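You operate a simulated robot arm through the tools that you are given. There is no shell and no other tool.

Carry out the task below with a simulated robot arm. There is one attempt and no reset: what you move stays moved.

JOB
Wax the pale scuff off the grand's rim and shut the tin again.
Fine: beige pad, cream tin on the keybed; pad back in its place. What is to be rubbed or washed off counts as gone when no trace of it is left.

It is judged by the outcome, as a careful person would: the job done as asked, and still so three seconds after it is handed in. It fails if anything else is knocked over, pushed out of place, dropped, spilled or broken.

ROBOT AND FRAMES
A 7-joint arm with a two-finger parallel gripper, fixed in place. Base frame: the origin is at the foot of the arm, x ahead of it, y to its left, z up. Units: mm, degrees, N and s.
With the tool pointing down near the work surface it reaches from about 440 to 920 mm from the base axis. Its first joint turns from -143.0 to 143.0 degrees. Payload 3 kg.
The TCP is the grasp point between the finger pads, 30 mm short of the fingertips. In the tool frame z runs along the fingers and y along their closing line. The gripper opens to 94 mm. The fingers are 28 mm wide and 10 mm thick; the gripper's body (50 by 96 mm) begins 55 mm behind the TCP.
Orientation is told as [roll, pitch, yaw] about the base's x, y, z axes, in that order, counted from this pose: with the fingers straight down and closing along the base's y, the tool's x points along the base's -x, its y along +y and its z along -z.

CONTROLS
- The arm moves only by the tool drive_tool. Its argument "plan" is one flat list of numbers, 7 for each row, row after row: the gripper command, from -1 (fully open) to 1 (shut), values between in proportion, then the shift along the tool's x, y, z in mm, then the turn, a rotation vector about the tool's x, y, z in degrees. In form: [fingers, tx, ty, tz, ax, ay, az, fingers, tx, ty, tz, ax, ay, az, ...]. A call has 1 to 20 rows; each row is the pose to reach, as a shift and turn from the pose commanded when the call began, along the tool's axes at that moment. A row lasts 0.2 s, in which the tool goes at most 50 mm and 8.6 degrees; a call with a longer step from one row to the next is refused whole, and so is a gripper value outside its range. Where a pose cannot be reached the arm comes as near as it can. A force on the tool above 40 N (or 10 N above the force at the start of the call, whichever is more), or a blocked arm, ends the call early, and 0.2 s more pass. Each finger travels about 72 mm/s and halts on what it meets, pressing with about 37 N; the grip force reading is that of the motor and also rises with nothing between the fingers. The clock runs only during rows and for 0.2 s after the last one: add rows that repeat a pose to give the fingers time. The reply holds the time, the measured pose of the TCP, the force on the tool along the base axes, the opening and the grip force, in the units named above and with some noise, with the torque about the TCP (base axes, N m) and any sound that the robot's microphone picked up.
- Cameras (640 x 400 px; columns grow to the right, rows downward): "scene" is fixed at [219.4, -649.9, 1467.7]; the picture's right is [0.95, -0.31, 0.00], its down [-0.14, -0.42, -0.90] and it looks along [0.28, 0.85, -0.44] (base axes); focal length 312 px, centre (320, 200). "wrist" rides on the gripper at [76, 14, -102] in the tool frame; the picture's right is [-0.18, 0.98, 0.00], its down [-0.75, -0.14, -0.64] and it looks along [-0.63, -0.12, 0.77] (tool axes); focal length 243 px, centre (320, 200). There is no depth. A picture from a camera that has moved, and an enlarged one, comes with that camera's place and axes in the base frame and with its lens.
- snapshot(camera): a new picture of that camera. The clock stands still meanwhile.
- close_up(camera, box): a new picture of the part [left, top, right, bottom] of that camera's present view, enlarged. The clock stands still meanwhile.
- finish_job(): hands the job in; it is judged then, once.

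Places have to be worked out from the pictures, the camera data and where the tool is seen. Open the gripper and draw the arm clear of the work before you hand the job in, unless the task says otherwise.

The tools are called after "Request:" by a JSON object that holds its "name" and its "arguments". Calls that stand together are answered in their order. drive_tool: Moves the arm, as the interface text tells. Its arguments: {"type":"object","properties":{"plan":{"type":"array"}},"required":["plan"]} The other tools are called the same way: snapshot (camera) takes a picture; close_up (camera, box) takes an enlarged picture of a part of a camera's view; finish_job () hands the job in.

At the start:

```text
time_s: 0.0
eef_pos: [524.7, 165.1, 1244.9]
orientation: [0.0, 0.0, 0.0]
ft_force: [0.2, 0.2, 0.5]
torque: [-0.02, -0.03, 0.02]
width: 94.0
grip_force: 0.1
```

scene: 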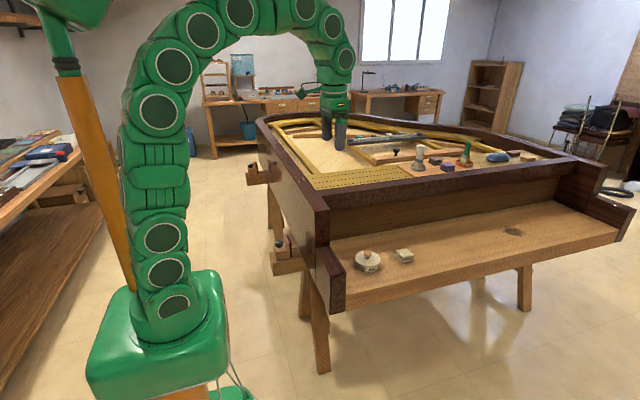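
wrist: 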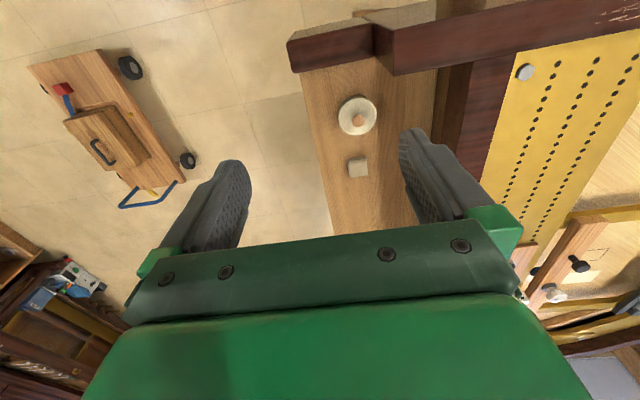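

I'll begin by looking closer at the keybed items and the rim in both cameras.

Request:
{"name": "close_up", "arguments": {"camera": "scene", "box": [320, 220, 480, 320]}}

Request:
{"name": "close_up", "arguments": {"camera": "scene", "box": [240, 100, 400, 200]}}

Request:
{"name": "close_up", "arguments": {"camera": "wrist", "box": [480, 0, 640, 100]}}

Request:
{"name": "close_up", "arguments": {"camera": "wrist", "box": [280, 40, 440, 200]}}

```text
4.00 times, centred on (400, 270) of scene
camera zoom: at [219.4, -649.9, 1467.7], right [0.95, -0.31, 0.0], down [-0.14, -0.42, -0.9], along [0.28, 0.85, -0.44], focal length 1247 px, centre (0, -80)
```

zoom: 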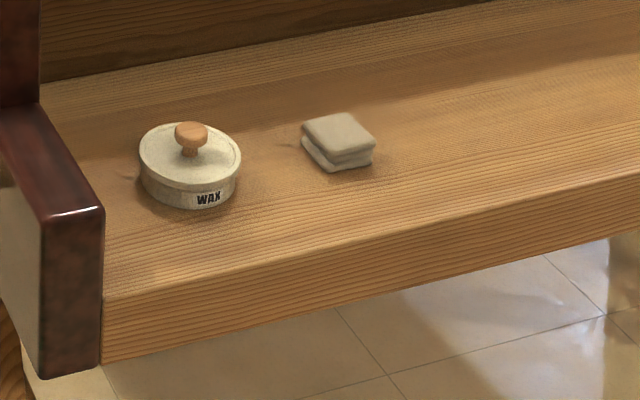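

```text
4.00 times, centred on (320, 150) of scene
camera zoom: at [219.4, -649.9, 1467.7], right [0.95, -0.31, 0.0], down [-0.14, -0.42, -0.9], along [0.28, 0.85, -0.44], focal length 1247 px, centre (320, 400)
```

zoom: 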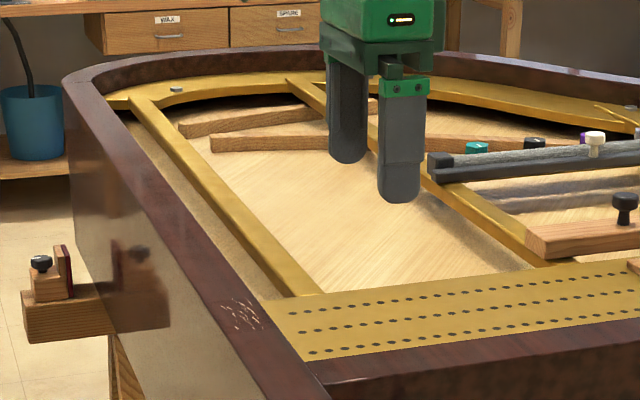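

```text
4.00 times, centred on (560, 50) of wrist
camera zoom: at [447.0, 179.2, 1347.4], right [0.18, 0.98, 0.0], down [0.75, -0.14, 0.64], along [0.63, -0.12, -0.77], focal length 970 px, centre (-640, 800)
```

zoom: 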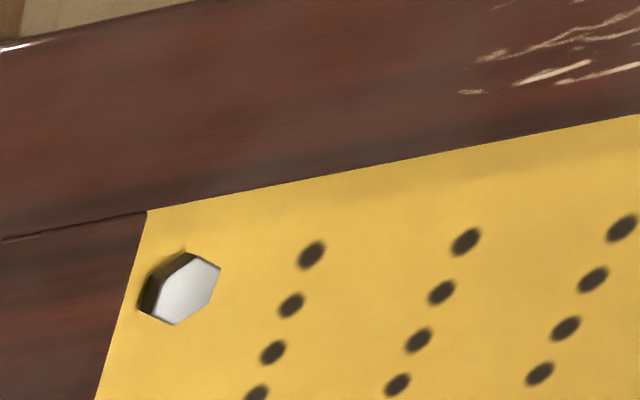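

```text
2.50 times, centred on (360, 120) of wrist
camera zoom: at [447.0, 179.2, 1347.4], right [0.18, 0.98, 0.0], down [0.75, -0.14, 0.64], along [0.63, -0.12, -0.77], focal length 606 px, centre (220, 400)
```

zoom: 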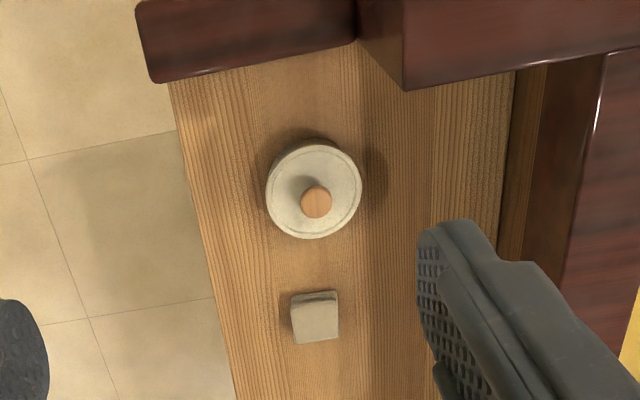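

The tin sits at roughly (702, 229, keybed ~700) with the pad ~110 mm further out in x, and the scuff is on the rim top near (538, 577, 945). I move down above the keybed for a closer, more accurate look.

Request:
{"name": "drive_tool", "arguments": {"plan": [-1, -14, 6, 37, 0, 0, 0, -1, -28, 12, 74, 0, 0, 0, -1, -42, 18, 111, 0, 0, 0, -1, -56, 25, 148, 0, 0, 0, -1, -70, 31, 185, 0, 0, 0, -1, -84, 37, 222, 0, 0, 0, -1, -98, 43, 258, 0, 0, 0, -1, -112, 50, 295, 0, 0, 0, -1, -112, 50, 295, 0, 0, 0]}}

Request:
{"name": "snapshot", "arguments": {"camera": "wrist"}}

Request:
{"name": "snapshot", "arguments": {"camera": "scene"}}

```text
time_s: 2.0
eef_pos: [636.5, 215.7, 950.4]
orientation: [-0.1, -0.1, 0.0]
ft_force: [-0.6, 0.4, -0.9]
torque: [0.01, 0.01, -0.01]
width: 94.1
grip_force: 0.1
```

```text
taken
camera wrist: at [559.0, 230.7, 1052.1], right [0.18, 0.98, 0.0], down [0.75, -0.14, 0.64], along [0.63, -0.12, -0.77], focal length 243 px, centre (320, 200)
```

wrist: 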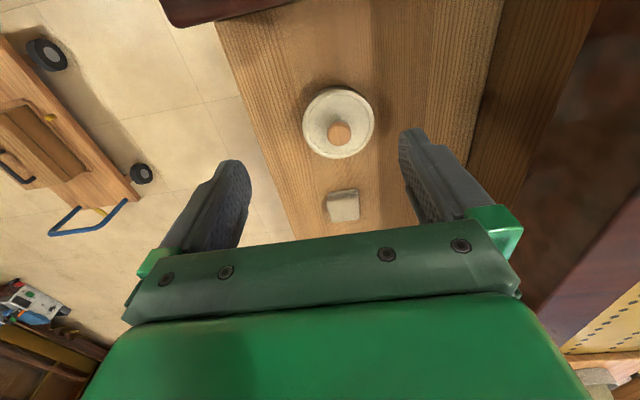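

```text
taken
```

scene: 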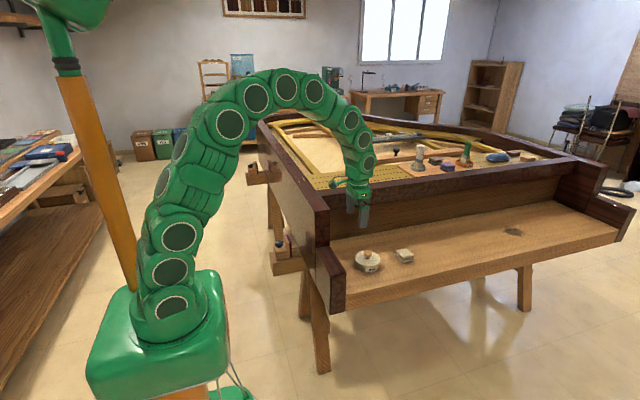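

The arm is above the cheek end of the keybed with nothing touched. I take close-ups of the tin and pad for better measurement.

Request:
{"name": "close_up", "arguments": {"camera": "wrist", "box": [280, 70, 400, 145]}}

Request:
{"name": "close_up", "arguments": {"camera": "wrist", "box": [280, 145, 400, 220]}}

Request:
{"name": "close_up", "arguments": {"camera": "scene", "box": [340, 230, 420, 280]}}

Request:
{"name": "close_up", "arguments": {"camera": "wrist", "box": [160, 0, 480, 200]}}

```text
5.33 times, centred on (340, 108) of wrist
camera zoom: at [559.0, 230.7, 1052.1], right [0.18, 0.98, 0.0], down [0.75, -0.14, 0.64], along [0.63, -0.12, -0.77], focal length 1294 px, centre (213, 693)
```

zoom: 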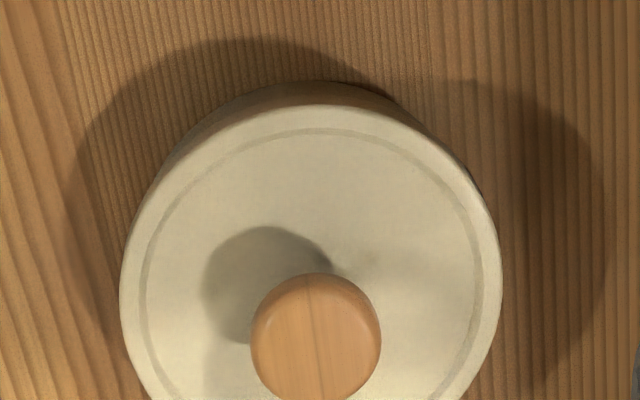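

```text
5.33 times, centred on (340, 182) of wrist
camera zoom: at [559.0, 230.7, 1052.1], right [0.18, 0.98, 0.0], down [0.75, -0.14, 0.64], along [0.63, -0.12, -0.77], focal length 1294 px, centre (213, 293)
```

zoom: 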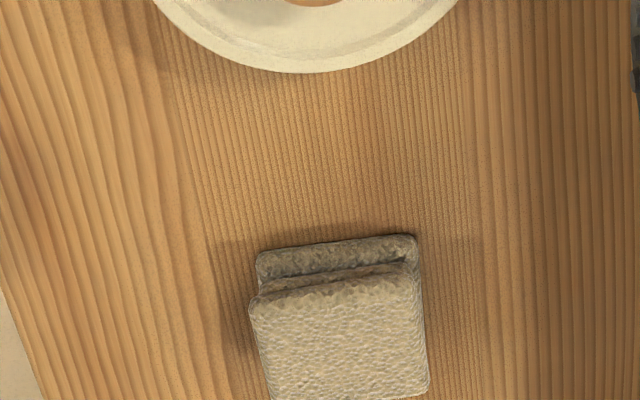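

```text
8.00 times, centred on (380, 255) of scene
camera zoom: at [219.4, -649.9, 1467.7], right [0.95, -0.31, 0.0], down [-0.14, -0.42, -0.9], along [0.28, 0.85, -0.44], focal length 2495 px, centre (-160, -240)
```

zoom: 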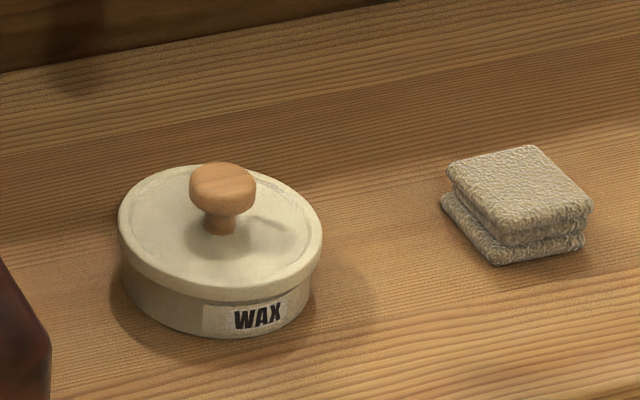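

```text
2.00 times, centred on (320, 100) of wrist
camera zoom: at [559.0, 230.7, 1052.1], right [0.18, 0.98, 0.0], down [0.75, -0.14, 0.64], along [0.63, -0.12, -0.77], focal length 485 px, centre (320, 400)
```

zoom: 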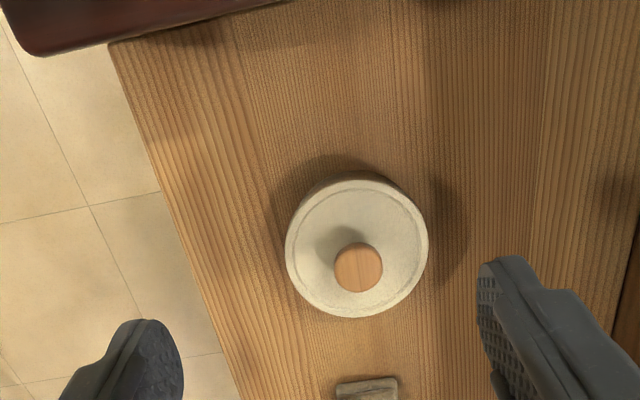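

The knob top works out near (700, 231, ~753), about 32 mm wide and ~25 mm above the lid. I'll go over it to TCP z≈795 with fingers open, and check the alignment.

Request:
{"name": "drive_tool", "arguments": {"plan": [-1, -13, 3, 31, 0, 0, 0, -1, -26, 6, 62, 0, 0, 0, -1, -39, 9, 93, 0, 0, 0, -1, -52, 12, 124, 0, 0, 0, -1, -63, 15, 155, 0, 0, 0, -1, -63, 15, 155, 0, 0, 0]}}

Request:
{"name": "snapshot", "arguments": {"camera": "wrist"}}

Request:
{"name": "close_up", "arguments": {"camera": "scene", "box": [320, 195, 440, 270]}}

```text
time_s: 3.4
eef_pos: [701.5, 231.1, 794.8]
orientation: [0.0, 0.0, 0.0]
ft_force: [0.3, -0.7, 0.2]
torque: [-0.03, 0.0, -0.01]
width: 93.9
grip_force: 0.0
```

```text
taken
camera wrist: at [622.9, 244.9, 897.4], right [0.18, 0.98, 0.0], down [0.75, -0.14, 0.64], along [0.63, -0.12, -0.77], focal length 243 px, centre (320, 200)
```

wrist: 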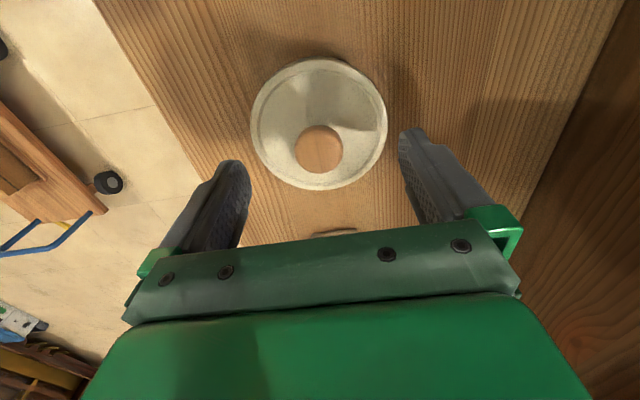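

```text
5.33 times, centred on (380, 232) of scene
camera zoom: at [219.4, -649.9, 1467.7], right [0.95, -0.31, 0.0], down [-0.14, -0.42, -0.9], along [0.28, 0.85, -0.44], focal length 1663 px, centre (0, 27)
```

zoom: 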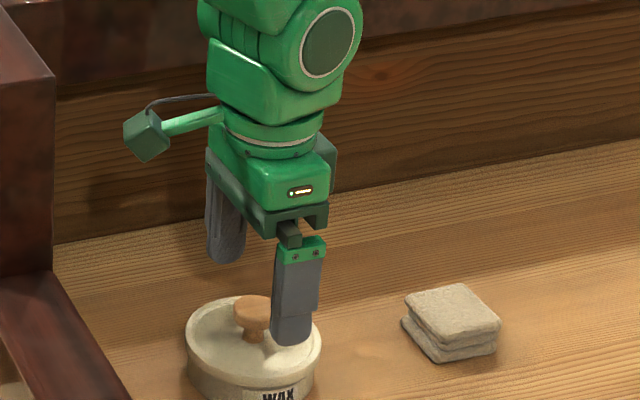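

Two wrist views agree that the knob top is at about (698, 230.5, 754), so the lid surface is around z 728. I lower to TCP z≈764 (tips ~6 mm above the lid) and close on the knob.

Request:
{"name": "drive_tool", "arguments": {"plan": [-1, 1, 0, 10, 0, 0, 0, -1, 2, 0, 20, 0, 0, 0, -0.5, 2, 0, 31, 0, 0, 0, 0, 2, 0, 31, 0, 0, 0, 0.2, 2, 0, 31, 0, 0, 0, 0.5, 2, 0, 31, 0, 0, 0, 0.5, 2, 0, 31, 0, 0, 0]}}

Request:
{"name": "close_up", "arguments": {"camera": "scene", "box": [320, 195, 440, 270]}}

Request:
{"name": "snapshot", "arguments": {"camera": "wrist"}}

```text
time_s: 5.0
eef_pos: [698.3, 229.4, 764.8]
orientation: [0.0, 0.0, 0.0]
ft_force: [-0.1, 0.1, 1.0]
torque: [0.01, 0.0, 0.0]
width: 29.1
grip_force: 37.3
```

```text
5.33 times, centred on (380, 232) of scene
camera zoom: at [219.4, -649.9, 1467.7], right [0.95, -0.31, 0.0], down [-0.14, -0.42, -0.9], along [0.28, 0.85, -0.44], focal length 1663 px, centre (0, 27)
```

zoom: 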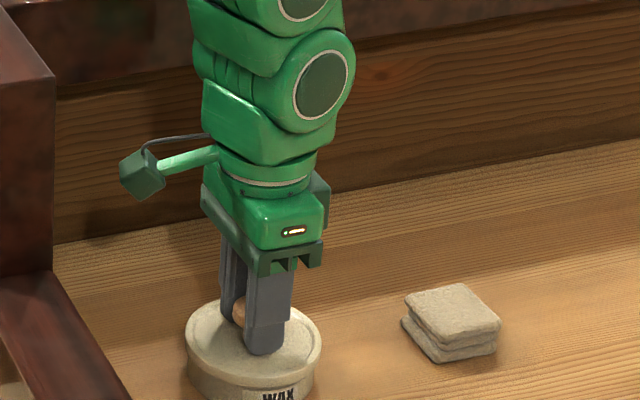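

```text
taken
camera wrist: at [620.6, 244.1, 867.4], right [0.18, 0.98, 0.0], down [0.75, -0.14, 0.64], along [0.63, -0.12, -0.77], focal length 243 px, centre (320, 200)
```

wrist: 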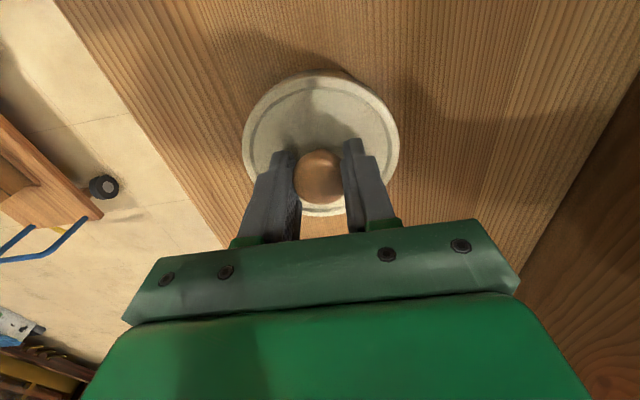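

The knob is held (width 29 mm, 37 N). I lift straight up a little and check whether the lid comes off or the tin comes along.

Request:
{"name": "drive_tool", "arguments": {"plan": [1, 0, 0, -2, 0, 0, 0, 1, 0, 0, -5, 0, 0, 0, 1, 0, 0, -10, 0, 0, 0, 1, 0, 0, -20, 0, 0, 0, 1, 0, 0, -20, 0, 0, 0]}}

Request:
{"name": "close_up", "arguments": {"camera": "scene", "box": [320, 195, 440, 270]}}

Request:
{"name": "snapshot", "arguments": {"camera": "wrist"}}

```text
time_s: 6.2
eef_pos: [698.2, 230.2, 783.2]
orientation: [0.0, 0.0, -0.1]
ft_force: [-0.5, -0.3, -0.9]
torque: [0.0, 0.01, 0.02]
width: 28.8
grip_force: 37.0
heard: snap
```

```text
5.33 times, centred on (380, 232) of scene
camera zoom: at [219.4, -649.9, 1467.7], right [0.95, -0.31, 0.0], down [-0.14, -0.42, -0.9], along [0.28, 0.85, -0.44], focal length 1663 px, centre (0, 27)
```

zoom: 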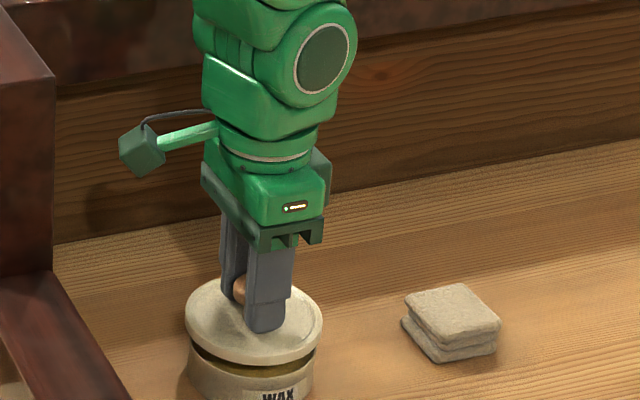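

```text
taken
camera wrist: at [619.8, 244.4, 886.5], right [0.18, 0.98, 0.0], down [0.75, -0.14, 0.64], along [0.63, -0.12, -0.77], focal length 243 px, centre (320, 200)
```

wrist: 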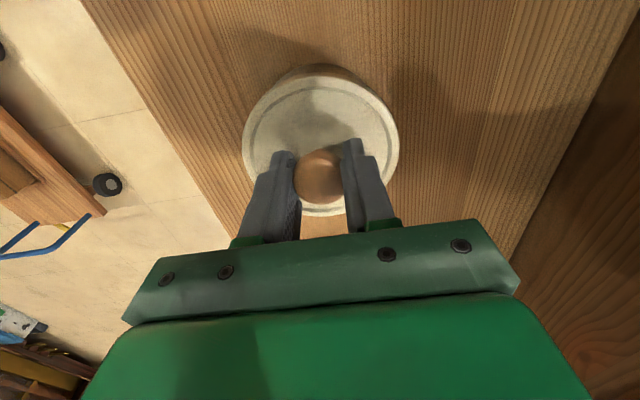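

A snap was heard and the lid is now free while the tin stayed put (so it must be pressed to snap back on later). I carry the lid to clear keybed space behind the tin, about (720, 350), and lower it partway.

Request:
{"name": "drive_tool", "arguments": {"plan": [1, 0, 0, -20, 0, 0, 0, 1, 0, 0, -36, 0, 0, 0, 1, -7, 40, -36, 0, 0, 0, 1, -14, 80, -36, 0, 0, 0, 1, -22, 120, -36, 0, 0, 0, 1, -22, 120, -10, 0, 0, 0, 1, -22, 120, 14, 0, 0, 0, 1, -22, 120, 28, 0, 0, 0, 1, -22, 120, 28, 0, 0, 0]}}

Request:
{"name": "close_up", "arguments": {"camera": "scene", "box": [320, 195, 440, 270]}}

Request:
{"name": "snapshot", "arguments": {"camera": "wrist"}}

```text
time_s: 7.4
eef_pos: [716.8, 335.7, 816.9]
orientation: [-0.7, 0.5, -0.2]
ft_force: [-4.4, -9.7, -1.5]
torque: [0.92, -0.49, 0.48]
width: 29.1
grip_force: 36.7
stopped in row 6: the force on the tool passed its limit at 118 N (the readings are from after the stop); the commanded pose is now the measured one
```

```text
5.33 times, centred on (380, 232) of scene
camera zoom: at [219.4, -649.9, 1467.7], right [0.95, -0.31, 0.0], down [-0.14, -0.42, -0.9], along [0.28, 0.85, -0.44], focal length 1663 px, centre (0, 27)
```

zoom: 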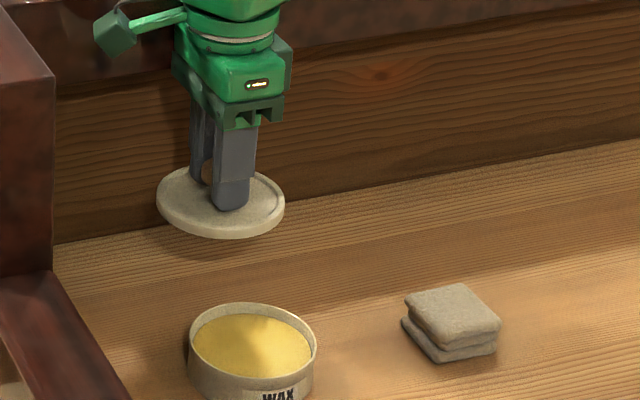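

```text
taken
camera wrist: at [641.4, 351.3, 920.9], right [0.19, 0.98, -0.01], down [0.76, -0.14, 0.64], along [0.62, -0.13, -0.77], focal length 243 px, centre (320, 200)
```

wrist: 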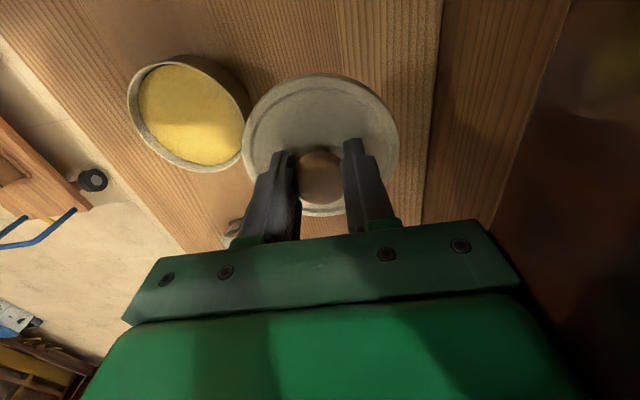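

The gripper body's corner met the overhanging front rim (torque puts contact near y≈385, z≈918), so I must keep TCP y below ~325 here. The lid is still firmly held; I back off in −y, straighten the tool and head to a spot at about (780, 306) between and behind tin and pad.

Request:
{"name": "drive_tool", "arguments": {"plan": [1, 0, -10, 0, -0.7, -0.5, -0.2, 1, 0, -30, 0, -0.7, -0.5, -0.2, 1, 0, -30, 0, -0.7, -0.5, -0.2]}}

Request:
{"name": "snapshot", "arguments": {"camera": "scene"}}

Request:
{"name": "snapshot", "arguments": {"camera": "wrist"}}

```text
time_s: 8.2
eef_pos: [717.6, 306.3, 818.0]
orientation: [0.3, -0.1, 0.1]
ft_force: [-0.1, -0.7, -0.2]
torque: [0.0, -0.02, -0.03]
width: 28.8
grip_force: 36.8
```

```text
taken
```

scene: 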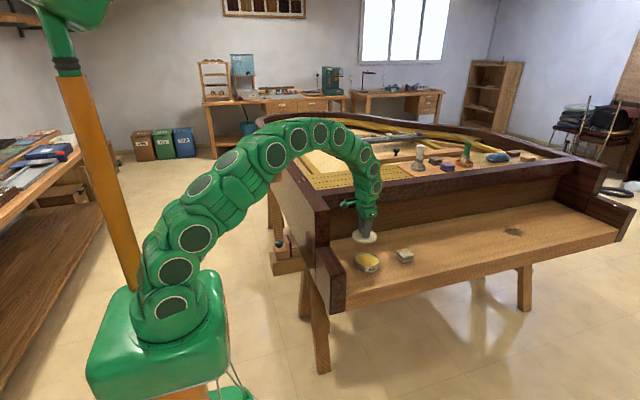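

```text
taken
camera wrist: at [641.1, 320.5, 920.1], right [0.18, 0.98, 0.0], down [0.75, -0.14, 0.64], along [0.63, -0.12, -0.77], focal length 243 px, centre (320, 200)
```

wrist: 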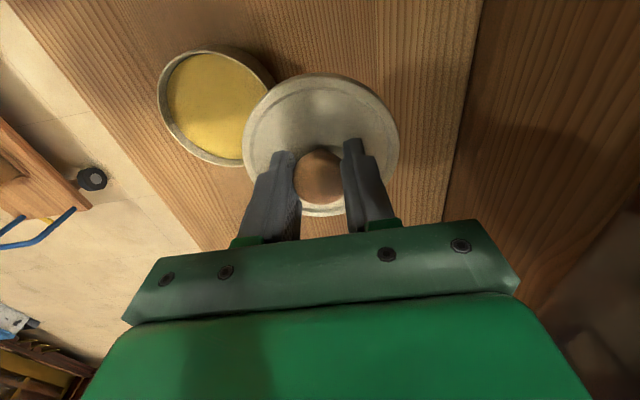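

Now clear at (718, 306, 818) with no force. I move the lid +62 mm in x and lower it to TCP z≈753, still above the keybed.

Request:
{"name": "drive_tool", "arguments": {"plan": [1, -31, 0, 0, 0.3, 0, 0, 1, -62, 0, 0, 0.3, 0, 0, 1, -62, 0, 25, 0.3, 0, 0, 1, -62, 0, 50, 0.3, 0, 0, 1, -62, 0, 65, 0.3, 0, 0, 1, -62, 0, 65, 0.3, 0, 0]}}

Request:
{"name": "close_up", "arguments": {"camera": "scene", "box": [320, 195, 440, 270]}}

Request:
{"name": "snapshot", "arguments": {"camera": "wrist"}}

```text
time_s: 9.6
eef_pos: [779.7, 307.4, 754.7]
orientation: [-0.1, 0.0, 0.1]
ft_force: [0.2, -1.0, -0.7]
torque: [0.0, 0.01, 0.01]
width: 28.8
grip_force: 37.0
```

```text
5.33 times, centred on (380, 232) of scene
camera zoom: at [219.4, -649.9, 1467.7], right [0.95, -0.31, 0.0], down [-0.14, -0.42, -0.9], along [0.28, 0.85, -0.44], focal length 1663 px, centre (0, 27)
```

zoom: 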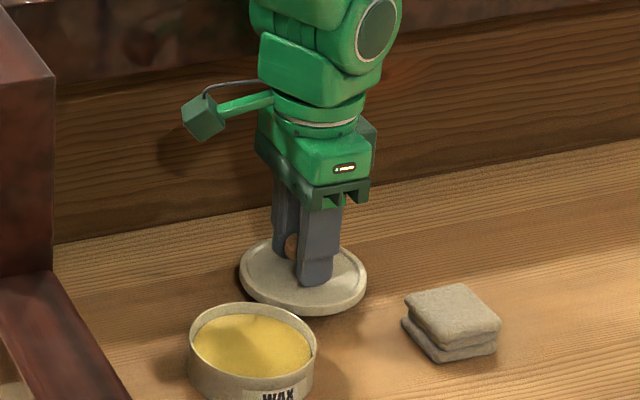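

```text
taken
camera wrist: at [702.1, 322.3, 856.3], right [0.18, 0.98, 0.0], down [0.75, -0.14, 0.64], along [0.63, -0.12, -0.77], focal length 243 px, centre (320, 200)
```

wrist: 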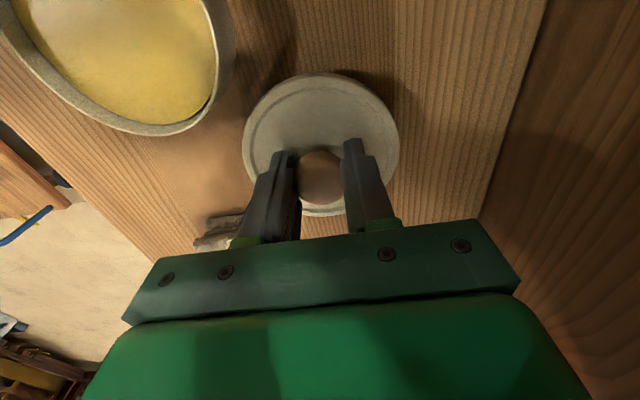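

The lid hovers with a small gap above the keybed, clear of tin and pad. I lower gently in small steps.

Request:
{"name": "drive_tool", "arguments": {"plan": [1, 0, 0, 3, 0, 0, 0, 1, 0, 0, 6, 0, 0, 0, 1, 0, 0, 8, 0, 0, 0, 1, 0, 0, 9, 0, 0, 0, 1, 0, 0, 10, 0, 0, 0]}}

Request:
{"name": "close_up", "arguments": {"camera": "scene", "box": [350, 215, 430, 265]}}

```text
time_s: 10.8
eef_pos: [779.3, 306.6, 744.8]
orientation: [-0.1, -0.1, 0.1]
ft_force: [-0.1, -0.1, -0.2]
torque: [0.0, 0.02, 0.03]
width: 28.9
grip_force: 37.2
```

```text
8.00 times, centred on (390, 240) of scene
camera zoom: at [219.4, -649.9, 1467.7], right [0.95, -0.31, 0.0], down [-0.14, -0.42, -0.9], along [0.28, 0.85, -0.44], focal length 2495 px, centre (-240, -120)
```

zoom: 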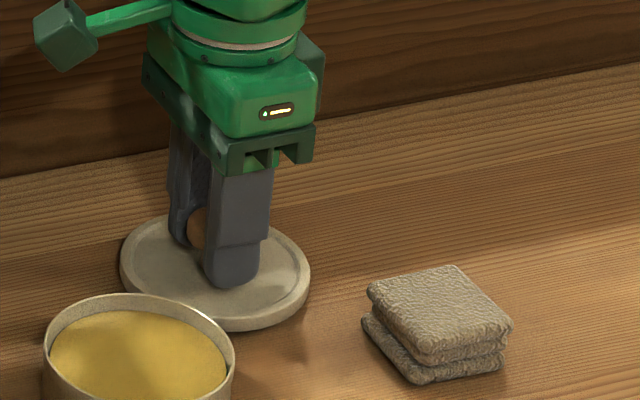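

Still no contact at TCP z≈744.5. I continue down by millimetre steps.

Request:
{"name": "drive_tool", "arguments": {"plan": [1, 0, 0, 1, 0, 0, 0, 1, 0, 0, 2, 0, 0, 0, 1, 0, 0, 3, 0, 0, 0, 1, 0, 0, 4, 0, 0, 0]}}

```text
time_s: 11.8
eef_pos: [779.4, 306.3, 739.2]
orientation: [-0.2, 0.1, 0.1]
ft_force: [0.8, -0.7, 1.0]
torque: [0.07, 0.03, 0.01]
width: 28.6
grip_force: 36.3
```

Request:
{"name": "drive_tool", "arguments": {"plan": [1, 0, 0, 0.7, 0, 0, 0, 1, 0, 0, 1.4, 0, 0, 0, 1, 0, 0, 2, 0, 0, 0]}}

Request:
{"name": "close_up", "arguments": {"camera": "scene", "box": [350, 215, 430, 265]}}

```text
time_s: 12.6
eef_pos: [780.7, 307.5, 739.5]
orientation: [0.0, -0.1, 0.1]
ft_force: [-14.6, -5.0, 33.2]
torque: [-0.04, 0.32, 0.0]
width: 29.1
grip_force: 37.0
```

```text
8.00 times, centred on (390, 240) of scene
camera zoom: at [219.4, -649.9, 1467.7], right [0.95, -0.31, 0.0], down [-0.14, -0.42, -0.9], along [0.28, 0.85, -0.44], focal length 2495 px, centre (-240, -120)
```

zoom: 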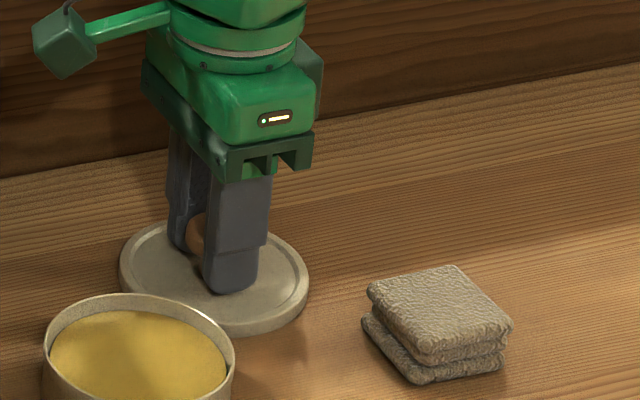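

The lid rests on the keybed (33 N contact at TCP z≈738). I relax the press by 2 mm, open the fingers, and rise straight up.

Request:
{"name": "drive_tool", "arguments": {"plan": [1, 0, 0, -1, 0, 0, 0, 1, 0, 0, -2, 0, 0, 0, 0.2, 0, 0, -2, 0, 0, 0, -0.1, 0, 0, -2, 0, 0, 0, -0.3, 0, 0, -3, 0, 0, 0, -0.3, 0, 0, -20, 0, 0, 0, -0.3, 0, 0, -50, 0, 0, 0, -0.3, 0, 0, -90, 0, 0, 0, -0.3, 0, 0, -120, 0, 0, 0, -0.3, 0, 0, -120, 0, 0, 0]}}

Request:
{"name": "close_up", "arguments": {"camera": "scene", "box": [350, 215, 430, 265]}}

Request:
{"name": "snapshot", "arguments": {"camera": "wrist"}}

```text
time_s: 14.8
eef_pos: [779.2, 308.0, 857.7]
orientation: [-0.1, 0.0, 0.1]
ft_force: [-0.8, 1.1, -0.3]
torque: [0.03, 0.0, 0.02]
width: 61.1
grip_force: 0.1
```

```text
8.00 times, centred on (390, 240) of scene
camera zoom: at [219.4, -649.9, 1467.7], right [0.95, -0.31, 0.0], down [-0.14, -0.42, -0.9], along [0.28, 0.85, -0.44], focal length 2495 px, centre (-240, -120)
```

zoom: 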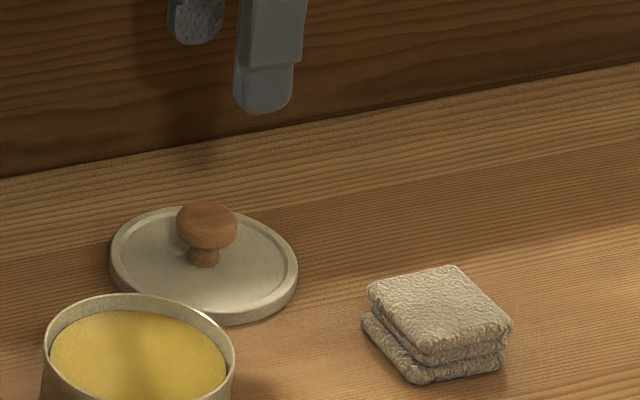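

```text
taken
camera wrist: at [701.3, 322.4, 959.0], right [0.18, 0.98, 0.0], down [0.75, -0.14, 0.64], along [0.63, -0.12, -0.77], focal length 243 px, centre (320, 200)
```

wrist: 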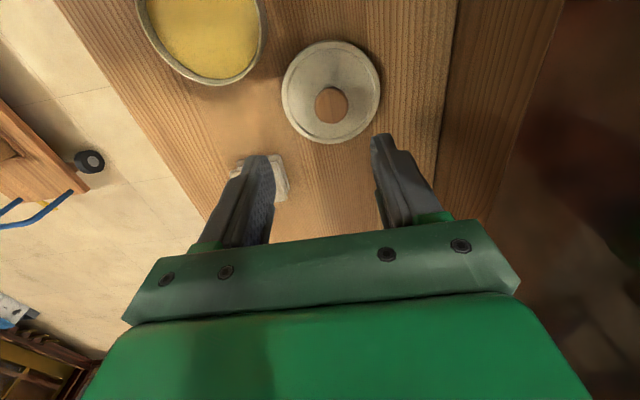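

The lid sits flat on the keybed (it shifted ~10 mm in +y on release, still clear of everything) and the tin is open, showing yellow wax. I move to view the pad squarely from above.

Request:
{"name": "drive_tool", "arguments": {"plan": [-0.3, -3, -20, -20, 0, 0, 0, -0.7, -7, -50, -44, 0, 0, 0, -1, -11, -86, -44, 0, 0, 0, -1, -11, -86, -44, 0, 0, 0, -1, -11, -86, -44, 0, 0, 0]}}

Request:
{"name": "snapshot", "arguments": {"camera": "wrist"}}

Request:
{"name": "close_up", "arguments": {"camera": "wrist", "box": [270, 105, 390, 180]}}

Request:
{"name": "close_up", "arguments": {"camera": "scene", "box": [380, 235, 428, 265]}}

```text
time_s: 16.0
eef_pos: [791.0, 222.7, 899.5]
orientation: [0.0, 0.0, 0.1]
ft_force: [1.0, 0.4, 0.6]
torque: [0.02, -0.02, 0.0]
width: 93.9
grip_force: 0.1
```

```text
taken
camera wrist: at [713.2, 237.4, 1002.0], right [0.18, 0.98, 0.0], down [0.75, -0.14, 0.64], along [0.63, -0.12, -0.77], focal length 243 px, centre (320, 200)
```

wrist: 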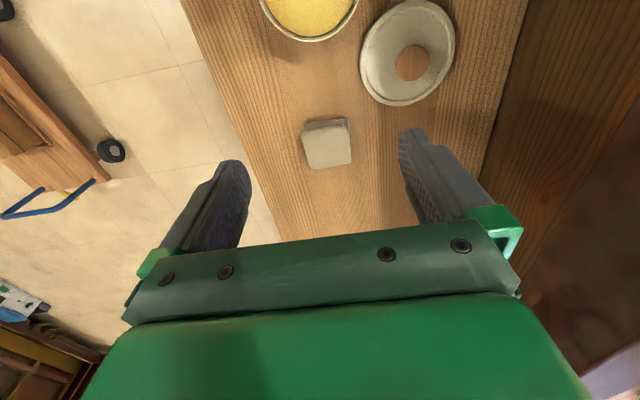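

```text
5.33 times, centred on (330, 142) of wrist
camera zoom: at [713.2, 237.4, 1002.0], right [0.18, 0.98, 0.0], down [0.75, -0.14, 0.64], along [0.63, -0.12, -0.77], focal length 1294 px, centre (267, 507)
```

zoom: 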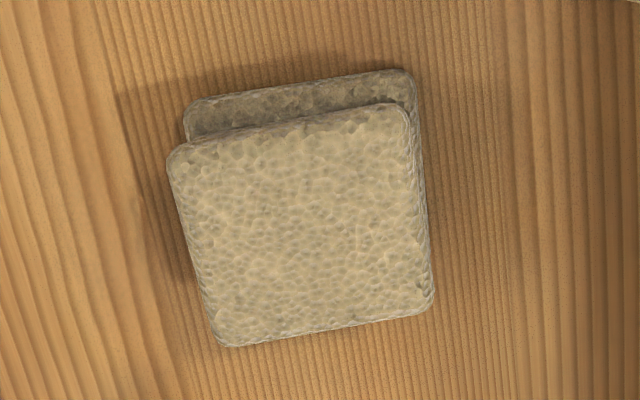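

```text
13.33 times, centred on (404, 250) of scene
camera zoom: at [219.4, -649.9, 1467.7], right [0.95, -0.31, 0.0], down [-0.14, -0.42, -0.9], along [0.28, 0.85, -0.44], focal length 4158 px, centre (-800, -467)
```

zoom: 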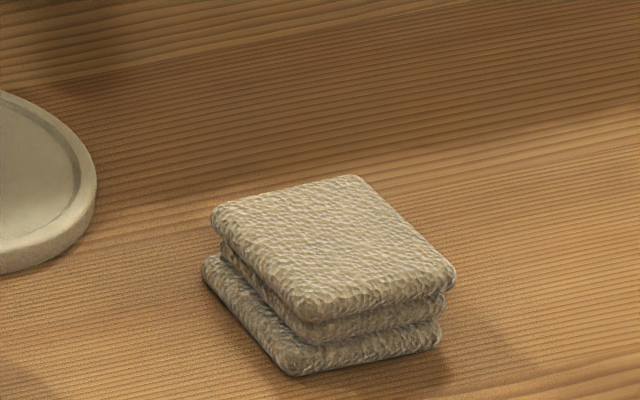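

The pad is a ~55 mm square, aligned with the base axes, centred near (863.5, 219), about 22 mm tall with its top near z 716. I descend above it to TCP z≈762 with fingers fully open.

Request:
{"name": "drive_tool", "arguments": {"plan": [-1, -18, 0, 30, 0, 0, 0, -1, -36, -1, 62, 0, 0, 0, -1, -55, -2, 95, 0, 0, 0, -1, -73, -2, 125, 0, 0, 0, -1, -73, -2, 140, 0, 0, 0, -1, -73, -2, 140, 0, 0, 0]}}

Request:
{"name": "snapshot", "arguments": {"camera": "wrist"}}

Request:
{"name": "close_up", "arguments": {"camera": "scene", "box": [364, 220, 444, 270]}}

```text
time_s: 17.4
eef_pos: [862.5, 218.1, 760.8]
orientation: [-0.1, 0.1, 0.1]
ft_force: [0.4, 0.2, -0.6]
torque: [0.01, 0.02, 0.0]
width: 94.1
grip_force: 0.0
```

```text
taken
camera wrist: at [784.9, 232.4, 864.4], right [0.18, 0.98, 0.0], down [0.75, -0.14, 0.64], along [0.63, -0.12, -0.77], focal length 243 px, centre (320, 200)
```

wrist: 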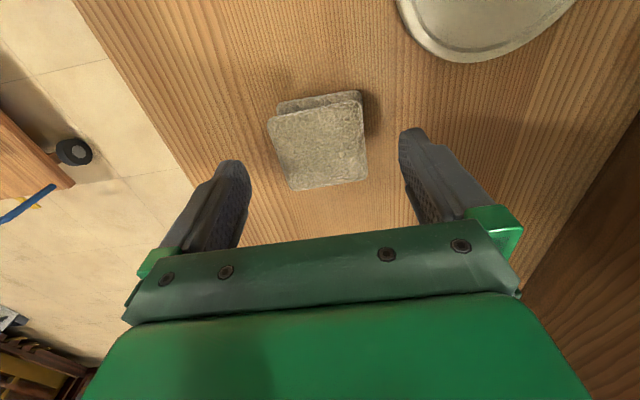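

```text
8.00 times, centred on (404, 245) of scene
camera zoom: at [219.4, -649.9, 1467.7], right [0.95, -0.31, 0.0], down [-0.14, -0.42, -0.9], along [0.28, 0.85, -0.44], focal length 2495 px, centre (-352, -160)
```

zoom: 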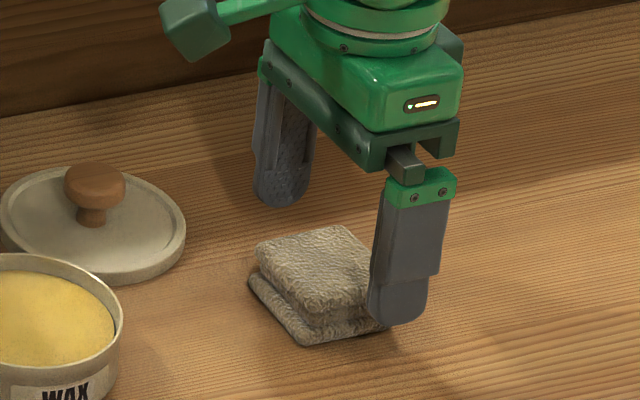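

The pad centre computes to (863.7, 219.1), well centred under the gripper. I lower ~27 mm so the fingertips stay ~9 mm above the wood, then close on the pad.

Request:
{"name": "drive_tool", "arguments": {"plan": [-1, 0, 0, 10, 0, 0, 0, -1, 0, 0, 20, 0, 0, 0, -1, 0, 0, 27, 0, 0, 0, -0.6, 0, 0, 27, 0, 0, 0, -0.2, 0, 0, 27, 0, 0, 0, 0.2, 0, 0, 27, 0, 0, 0, 0.6, 0, 0, 27, 0, 0, 0, 1, 0, 0, 27, 0, 0, 0]}}

Request:
{"name": "close_up", "arguments": {"camera": "scene", "box": [364, 220, 444, 270]}}

Request:
{"name": "snapshot", "arguments": {"camera": "wrist"}}

```text
time_s: 19.2
eef_pos: [864.3, 218.5, 736.6]
orientation: [-0.2, -0.3, 0.0]
ft_force: [-1.2, -0.4, 16.7]
torque: [-0.53, 0.09, -0.07]
width: 56.5
grip_force: 37.2
```

```text
8.00 times, centred on (404, 245) of scene
camera zoom: at [219.4, -649.9, 1467.7], right [0.95, -0.31, 0.0], down [-0.14, -0.42, -0.9], along [0.28, 0.85, -0.44], focal length 2495 px, centre (-352, -160)
```

zoom: 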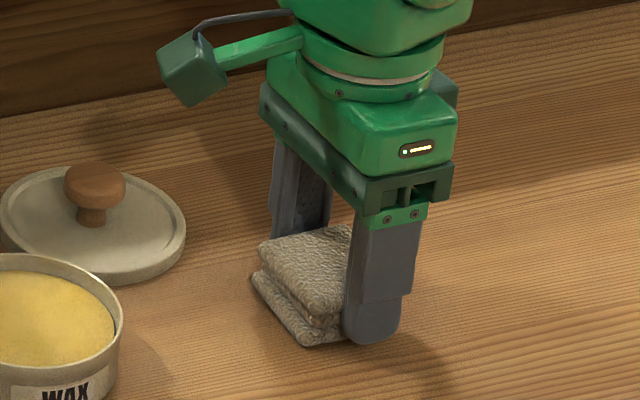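

```text
taken
camera wrist: at [786.8, 233.3, 838.7], right [0.18, 0.98, 0.0], down [0.75, -0.14, 0.64], along [0.63, -0.12, -0.76], focal length 243 px, centre (320, 200)
```

wrist: 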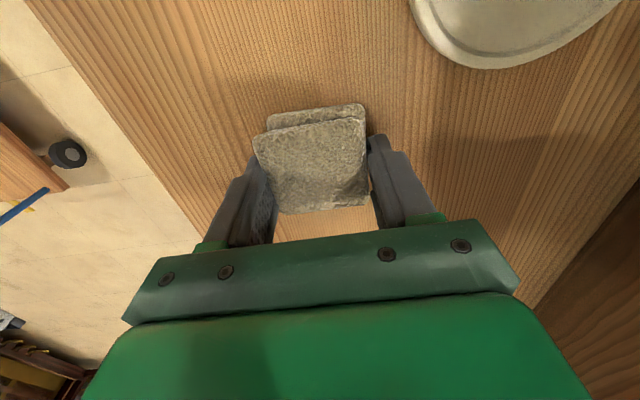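

Force Fz≈17 N with torque about −x says the near fingertip touches the keybed, so the wood is at z≈704 and I gripped too low. I re-open a little, rise 8 mm and re-grip so the pad protrudes below the fingers.

Request:
{"name": "drive_tool", "arguments": {"plan": [1, 0, 0, -1, 0, 0, 0, 0.2, 0, 0, -1, 0, 0, 0, -0.3, 0, 0, -1, 0, 0, 0, -0.6, 0, 0, -2, 0, 0, 0, -0.6, 0, 0, -8, 0, 0, 0, -0.6, 0, 0, -8, 0, 0, 0]}}

Request:
{"name": "close_up", "arguments": {"camera": "scene", "box": [364, 220, 444, 270]}}

Request:
{"name": "snapshot", "arguments": {"camera": "wrist"}}

```text
time_s: 20.6
eef_pos: [863.3, 218.9, 742.8]
orientation: [-0.1, 0.0, 0.1]
ft_force: [0.4, 0.9, 0.2]
torque: [-0.02, -0.02, -0.01]
width: 75.1
grip_force: 0.0
```

```text
8.00 times, centred on (404, 245) of scene
camera zoom: at [219.4, -649.9, 1467.7], right [0.95, -0.31, 0.0], down [-0.14, -0.42, -0.9], along [0.28, 0.85, -0.44], focal length 2495 px, centre (-352, -160)
```

zoom: 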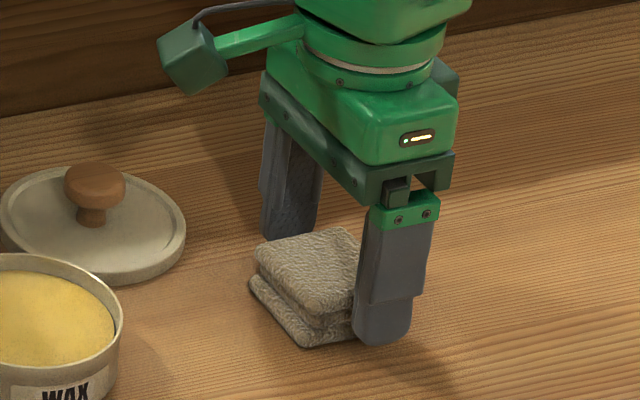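

```text
taken
camera wrist: at [786.2, 233.4, 845.0], right [0.18, 0.98, 0.0], down [0.75, -0.14, 0.64], along [0.63, -0.12, -0.77], focal length 243 px, centre (320, 200)
```

wrist: 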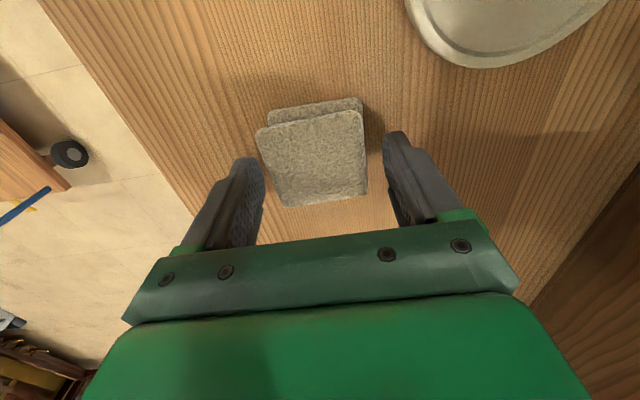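

The pad top is near z 724 and the pad is centred at about (860, 218). I shift 3 mm in −x and close on it at this higher level.

Request:
{"name": "drive_tool", "arguments": {"plan": [-0.6, 3, 0, 0, 0, 0, 0, -0.3, 3, 0, 0, 0, 0, 0, 0, 3, 0, 0, 0, 0, 0, 0.4, 3, 0, 0, 0, 0, 0, 1, 3, 0, 0, 0, 0, 0, 1, 3, 0, 0, 0, 0, 0]}}

Request:
{"name": "close_up", "arguments": {"camera": "scene", "box": [364, 220, 444, 270]}}

```text
time_s: 22.0
eef_pos: [860.1, 218.4, 743.0]
orientation: [-0.2, -0.1, 0.1]
ft_force: [0.2, 0.0, 0.0]
torque: [0.01, -0.03, -0.01]
width: 54.8
grip_force: 37.0
```

```text
8.00 times, centred on (404, 245) of scene
camera zoom: at [219.4, -649.9, 1467.7], right [0.95, -0.31, 0.0], down [-0.14, -0.42, -0.9], along [0.28, 0.85, -0.44], focal length 2495 px, centre (-352, -160)
```

zoom: 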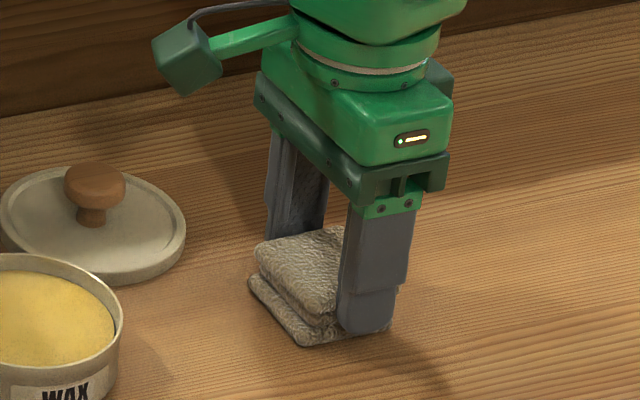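

The pad is gripped (54.8 mm, no side load). I lift it clear and carry it over the open tin, staying well above, then look.

Request:
{"name": "drive_tool", "arguments": {"plan": [1, 0, 0, -10, 0, 0, 0, 1, 0, 0, -30, 0, 0, 0, 1, 0, 0, -60, 0, 0, 0, 1, 30, 2, -75, 0, 0, 0, 1, 70, 5, -75, 0, 0, 0, 1, 110, 8, -75, 0, 0, 0, 1, 150, 11, -75, 0, 0, 0, 1, 162, 12, -75, 0, 0, 0, 1, 162, 12, -75, 0, 0, 0]}}

Request:
{"name": "snapshot", "arguments": {"camera": "wrist"}}

Request:
{"name": "close_up", "arguments": {"camera": "scene", "box": [330, 205, 410, 255]}}

Request:
{"name": "close_up", "arguments": {"camera": "scene", "box": [340, 230, 420, 280]}}

```text
time_s: 24.0
eef_pos: [697.7, 231.4, 816.8]
orientation: [-0.1, 0.0, 0.0]
ft_force: [-1.0, -0.3, -0.7]
torque: [0.0, 0.0, 0.0]
width: 54.8
grip_force: 37.8
```

```text
taken
camera wrist: at [620.4, 245.6, 918.5], right [0.18, 0.98, 0.0], down [0.75, -0.14, 0.64], along [0.63, -0.12, -0.77], focal length 243 px, centre (320, 200)
```

wrist: 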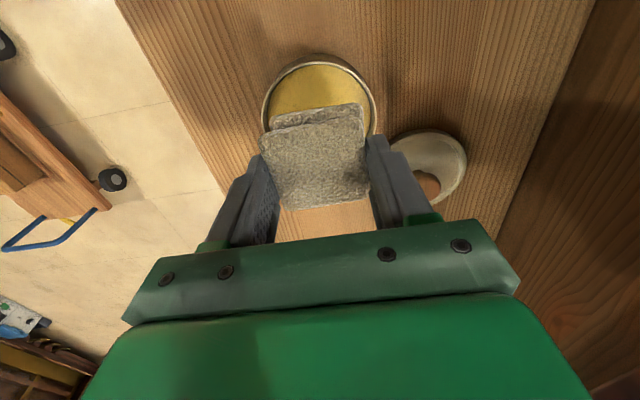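

```text
8.00 times, centred on (370, 230) of scene
camera zoom: at [219.4, -649.9, 1467.7], right [0.95, -0.31, 0.0], down [-0.14, -0.42, -0.9], along [0.28, 0.85, -0.44], focal length 2495 px, centre (-80, -40)
```

zoom: 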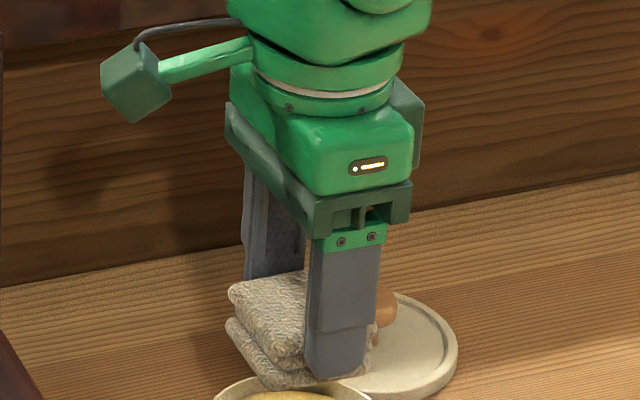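

```text
8.00 times, centred on (380, 255) of scene
camera zoom: at [219.4, -649.9, 1467.7], right [0.95, -0.31, 0.0], down [-0.14, -0.42, -0.9], along [0.28, 0.85, -0.44], focal length 2495 px, centre (-160, -240)
```

zoom: 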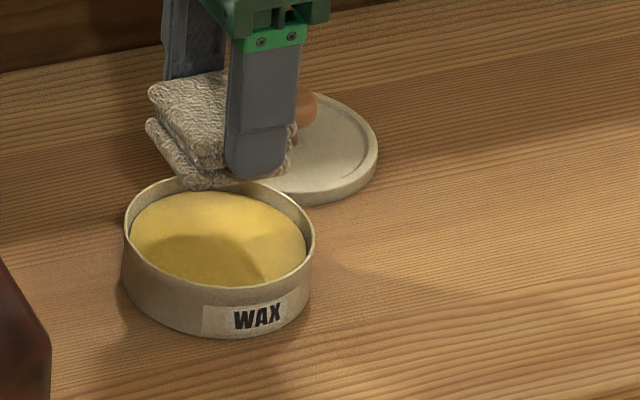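

The tin is centred at about (698, 230), rim z≈725, inner diameter ~88 mm, with the wax several mm below the rim. I descend with the pad over the tin to just above the wax.

Request:
{"name": "drive_tool", "arguments": {"plan": [1, -2, 0, 15, 0, 0, 0, 1, -2, 0, 32, 0, 0, 0, 1, -2, 0, 45, 0, 0, 0, 1, -2, 0, 52, 0, 0, 0, 1, -2, 0, 52, 0, 0, 0]}}

Request:
{"name": "snapshot", "arguments": {"camera": "wrist"}}

Request:
{"name": "close_up", "arguments": {"camera": "scene", "box": [340, 230, 420, 280]}}

```text
time_s: 25.2
eef_pos: [702.6, 231.1, 766.1]
orientation: [-0.1, 0.0, 0.0]
ft_force: [0.2, -0.2, -0.2]
torque: [-0.03, 0.03, -0.01]
width: 54.9
grip_force: 37.2
```

```text
taken
camera wrist: at [623.9, 245.7, 868.6], right [0.18, 0.98, 0.0], down [0.75, -0.14, 0.64], along [0.63, -0.12, -0.77], focal length 243 px, centre (320, 200)
```

wrist: 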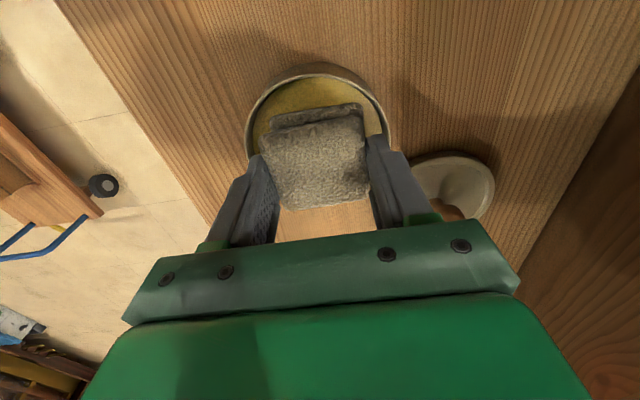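

```text
8.00 times, centred on (380, 255) of scene
camera zoom: at [219.4, -649.9, 1467.7], right [0.95, -0.31, 0.0], down [-0.14, -0.42, -0.9], along [0.28, 0.85, -0.44], focal length 2495 px, centre (-160, -240)
```

zoom: 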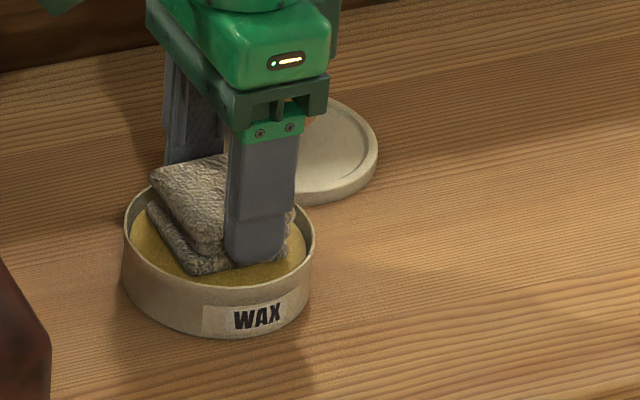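

Pad is centred over the tin with clearance on all sides. I go down in small steps looking for contact with the wax.

Request:
{"name": "drive_tool", "arguments": {"plan": [1, 0, 0, 3, 0, 0, 0, 1, 0, 0, 6, 0, 0, 0, 1, 0, 0, 8, 0, 0, 0, 1, 0, 0, 9, 0, 0, 0]}}

Request:
{"name": "close_up", "arguments": {"camera": "scene", "box": [340, 230, 420, 280]}}

```text
time_s: 25.7
eef_pos: [702.0, 231.1, 765.5]
orientation: [-0.1, -0.1, 0.1]
ft_force: [-2.4, -1.7, 8.7]
torque: [-0.04, 0.0, 0.0]
width: 55.0
grip_force: 36.1
stopped in row 2: the force on the tool passed its limit at 42 N (the readings are from after the stop); the commanded pose is now the measured one
```

```text
8.00 times, centred on (380, 255) of scene
camera zoom: at [219.4, -649.9, 1467.7], right [0.95, -0.31, 0.0], down [-0.14, -0.42, -0.9], along [0.28, 0.85, -0.44], focal length 2495 px, centre (-160, -240)
```

zoom: 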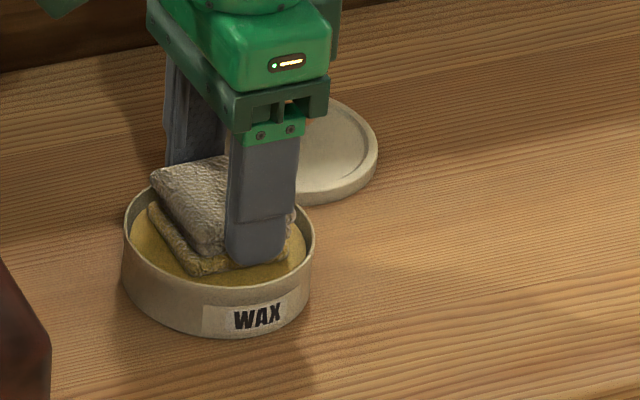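

The pad pressed the wax with ~42 N at TCP z≈764 and its lower layer is now tinted yellow, so it has taken wax. I lift it straight up, clear the front rim and swing over toward the scuffed side rim.

Request:
{"name": "drive_tool", "arguments": {"plan": [1, 0, 0, -20, 0, 0, 0, 1, 0, 0, -60, 0, 0, 0, 1, 0, 0, -105, 0, 0, 0, 1, 0, 0, -150, 0, 0, 0, 1, 0, 0, -195, 0, 0, 0, 1, 0, 0, -240, 0, 0, 0, 1, 7, 15, -280, 0, 0, 0, 1, 22, 50, -300, 0, 0, 0, 1, 37, 88, -315, 0, 0, 0, 1, 52, 126, -315, 0, 0, 0, 1, 67, 164, -315, 0, 0, 0, 1, 82, 202, -315, 0, 0, 0, 1, 97, 240, -315, 0, 0, 0, 1, 112, 276, -315, 0, 0, 0, 1, 127, 312, -315, 0, 0, 0, 1, 142, 346, -315, 0, 0, 0, 1, 142, 346, -315, 0, 0, 0]}}

Request:
{"name": "snapshot", "arguments": {"camera": "wrist"}}

Request:
{"name": "snapshot", "arguments": {"camera": "scene"}}

```text
time_s: 29.3
eef_pos: [559.6, 578.1, 1078.6]
orientation: [-0.1, -0.1, 0.0]
ft_force: [-0.4, 0.7, -0.6]
torque: [0.02, -0.02, -0.02]
width: 54.6
grip_force: 36.8
```

```text
taken
camera wrist: at [482.4, 591.5, 1180.9], right [0.18, 0.98, 0.0], down [0.75, -0.14, 0.64], along [0.63, -0.12, -0.77], focal length 243 px, centre (320, 200)
```

wrist: 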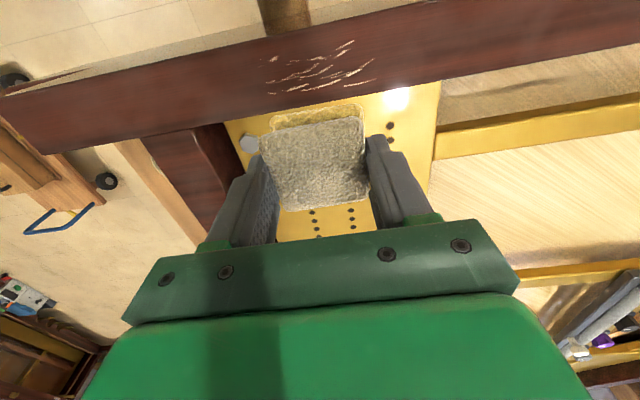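

```text
taken
```

scene: 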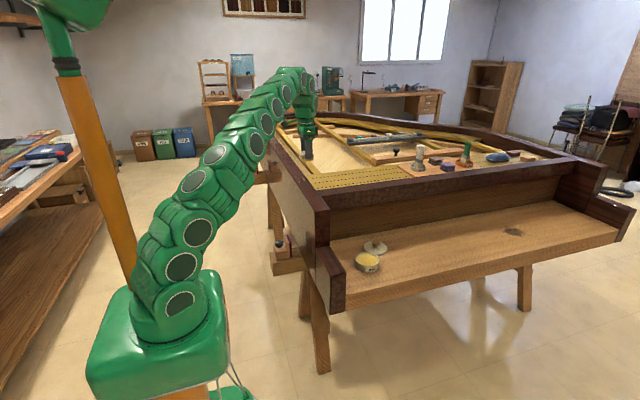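

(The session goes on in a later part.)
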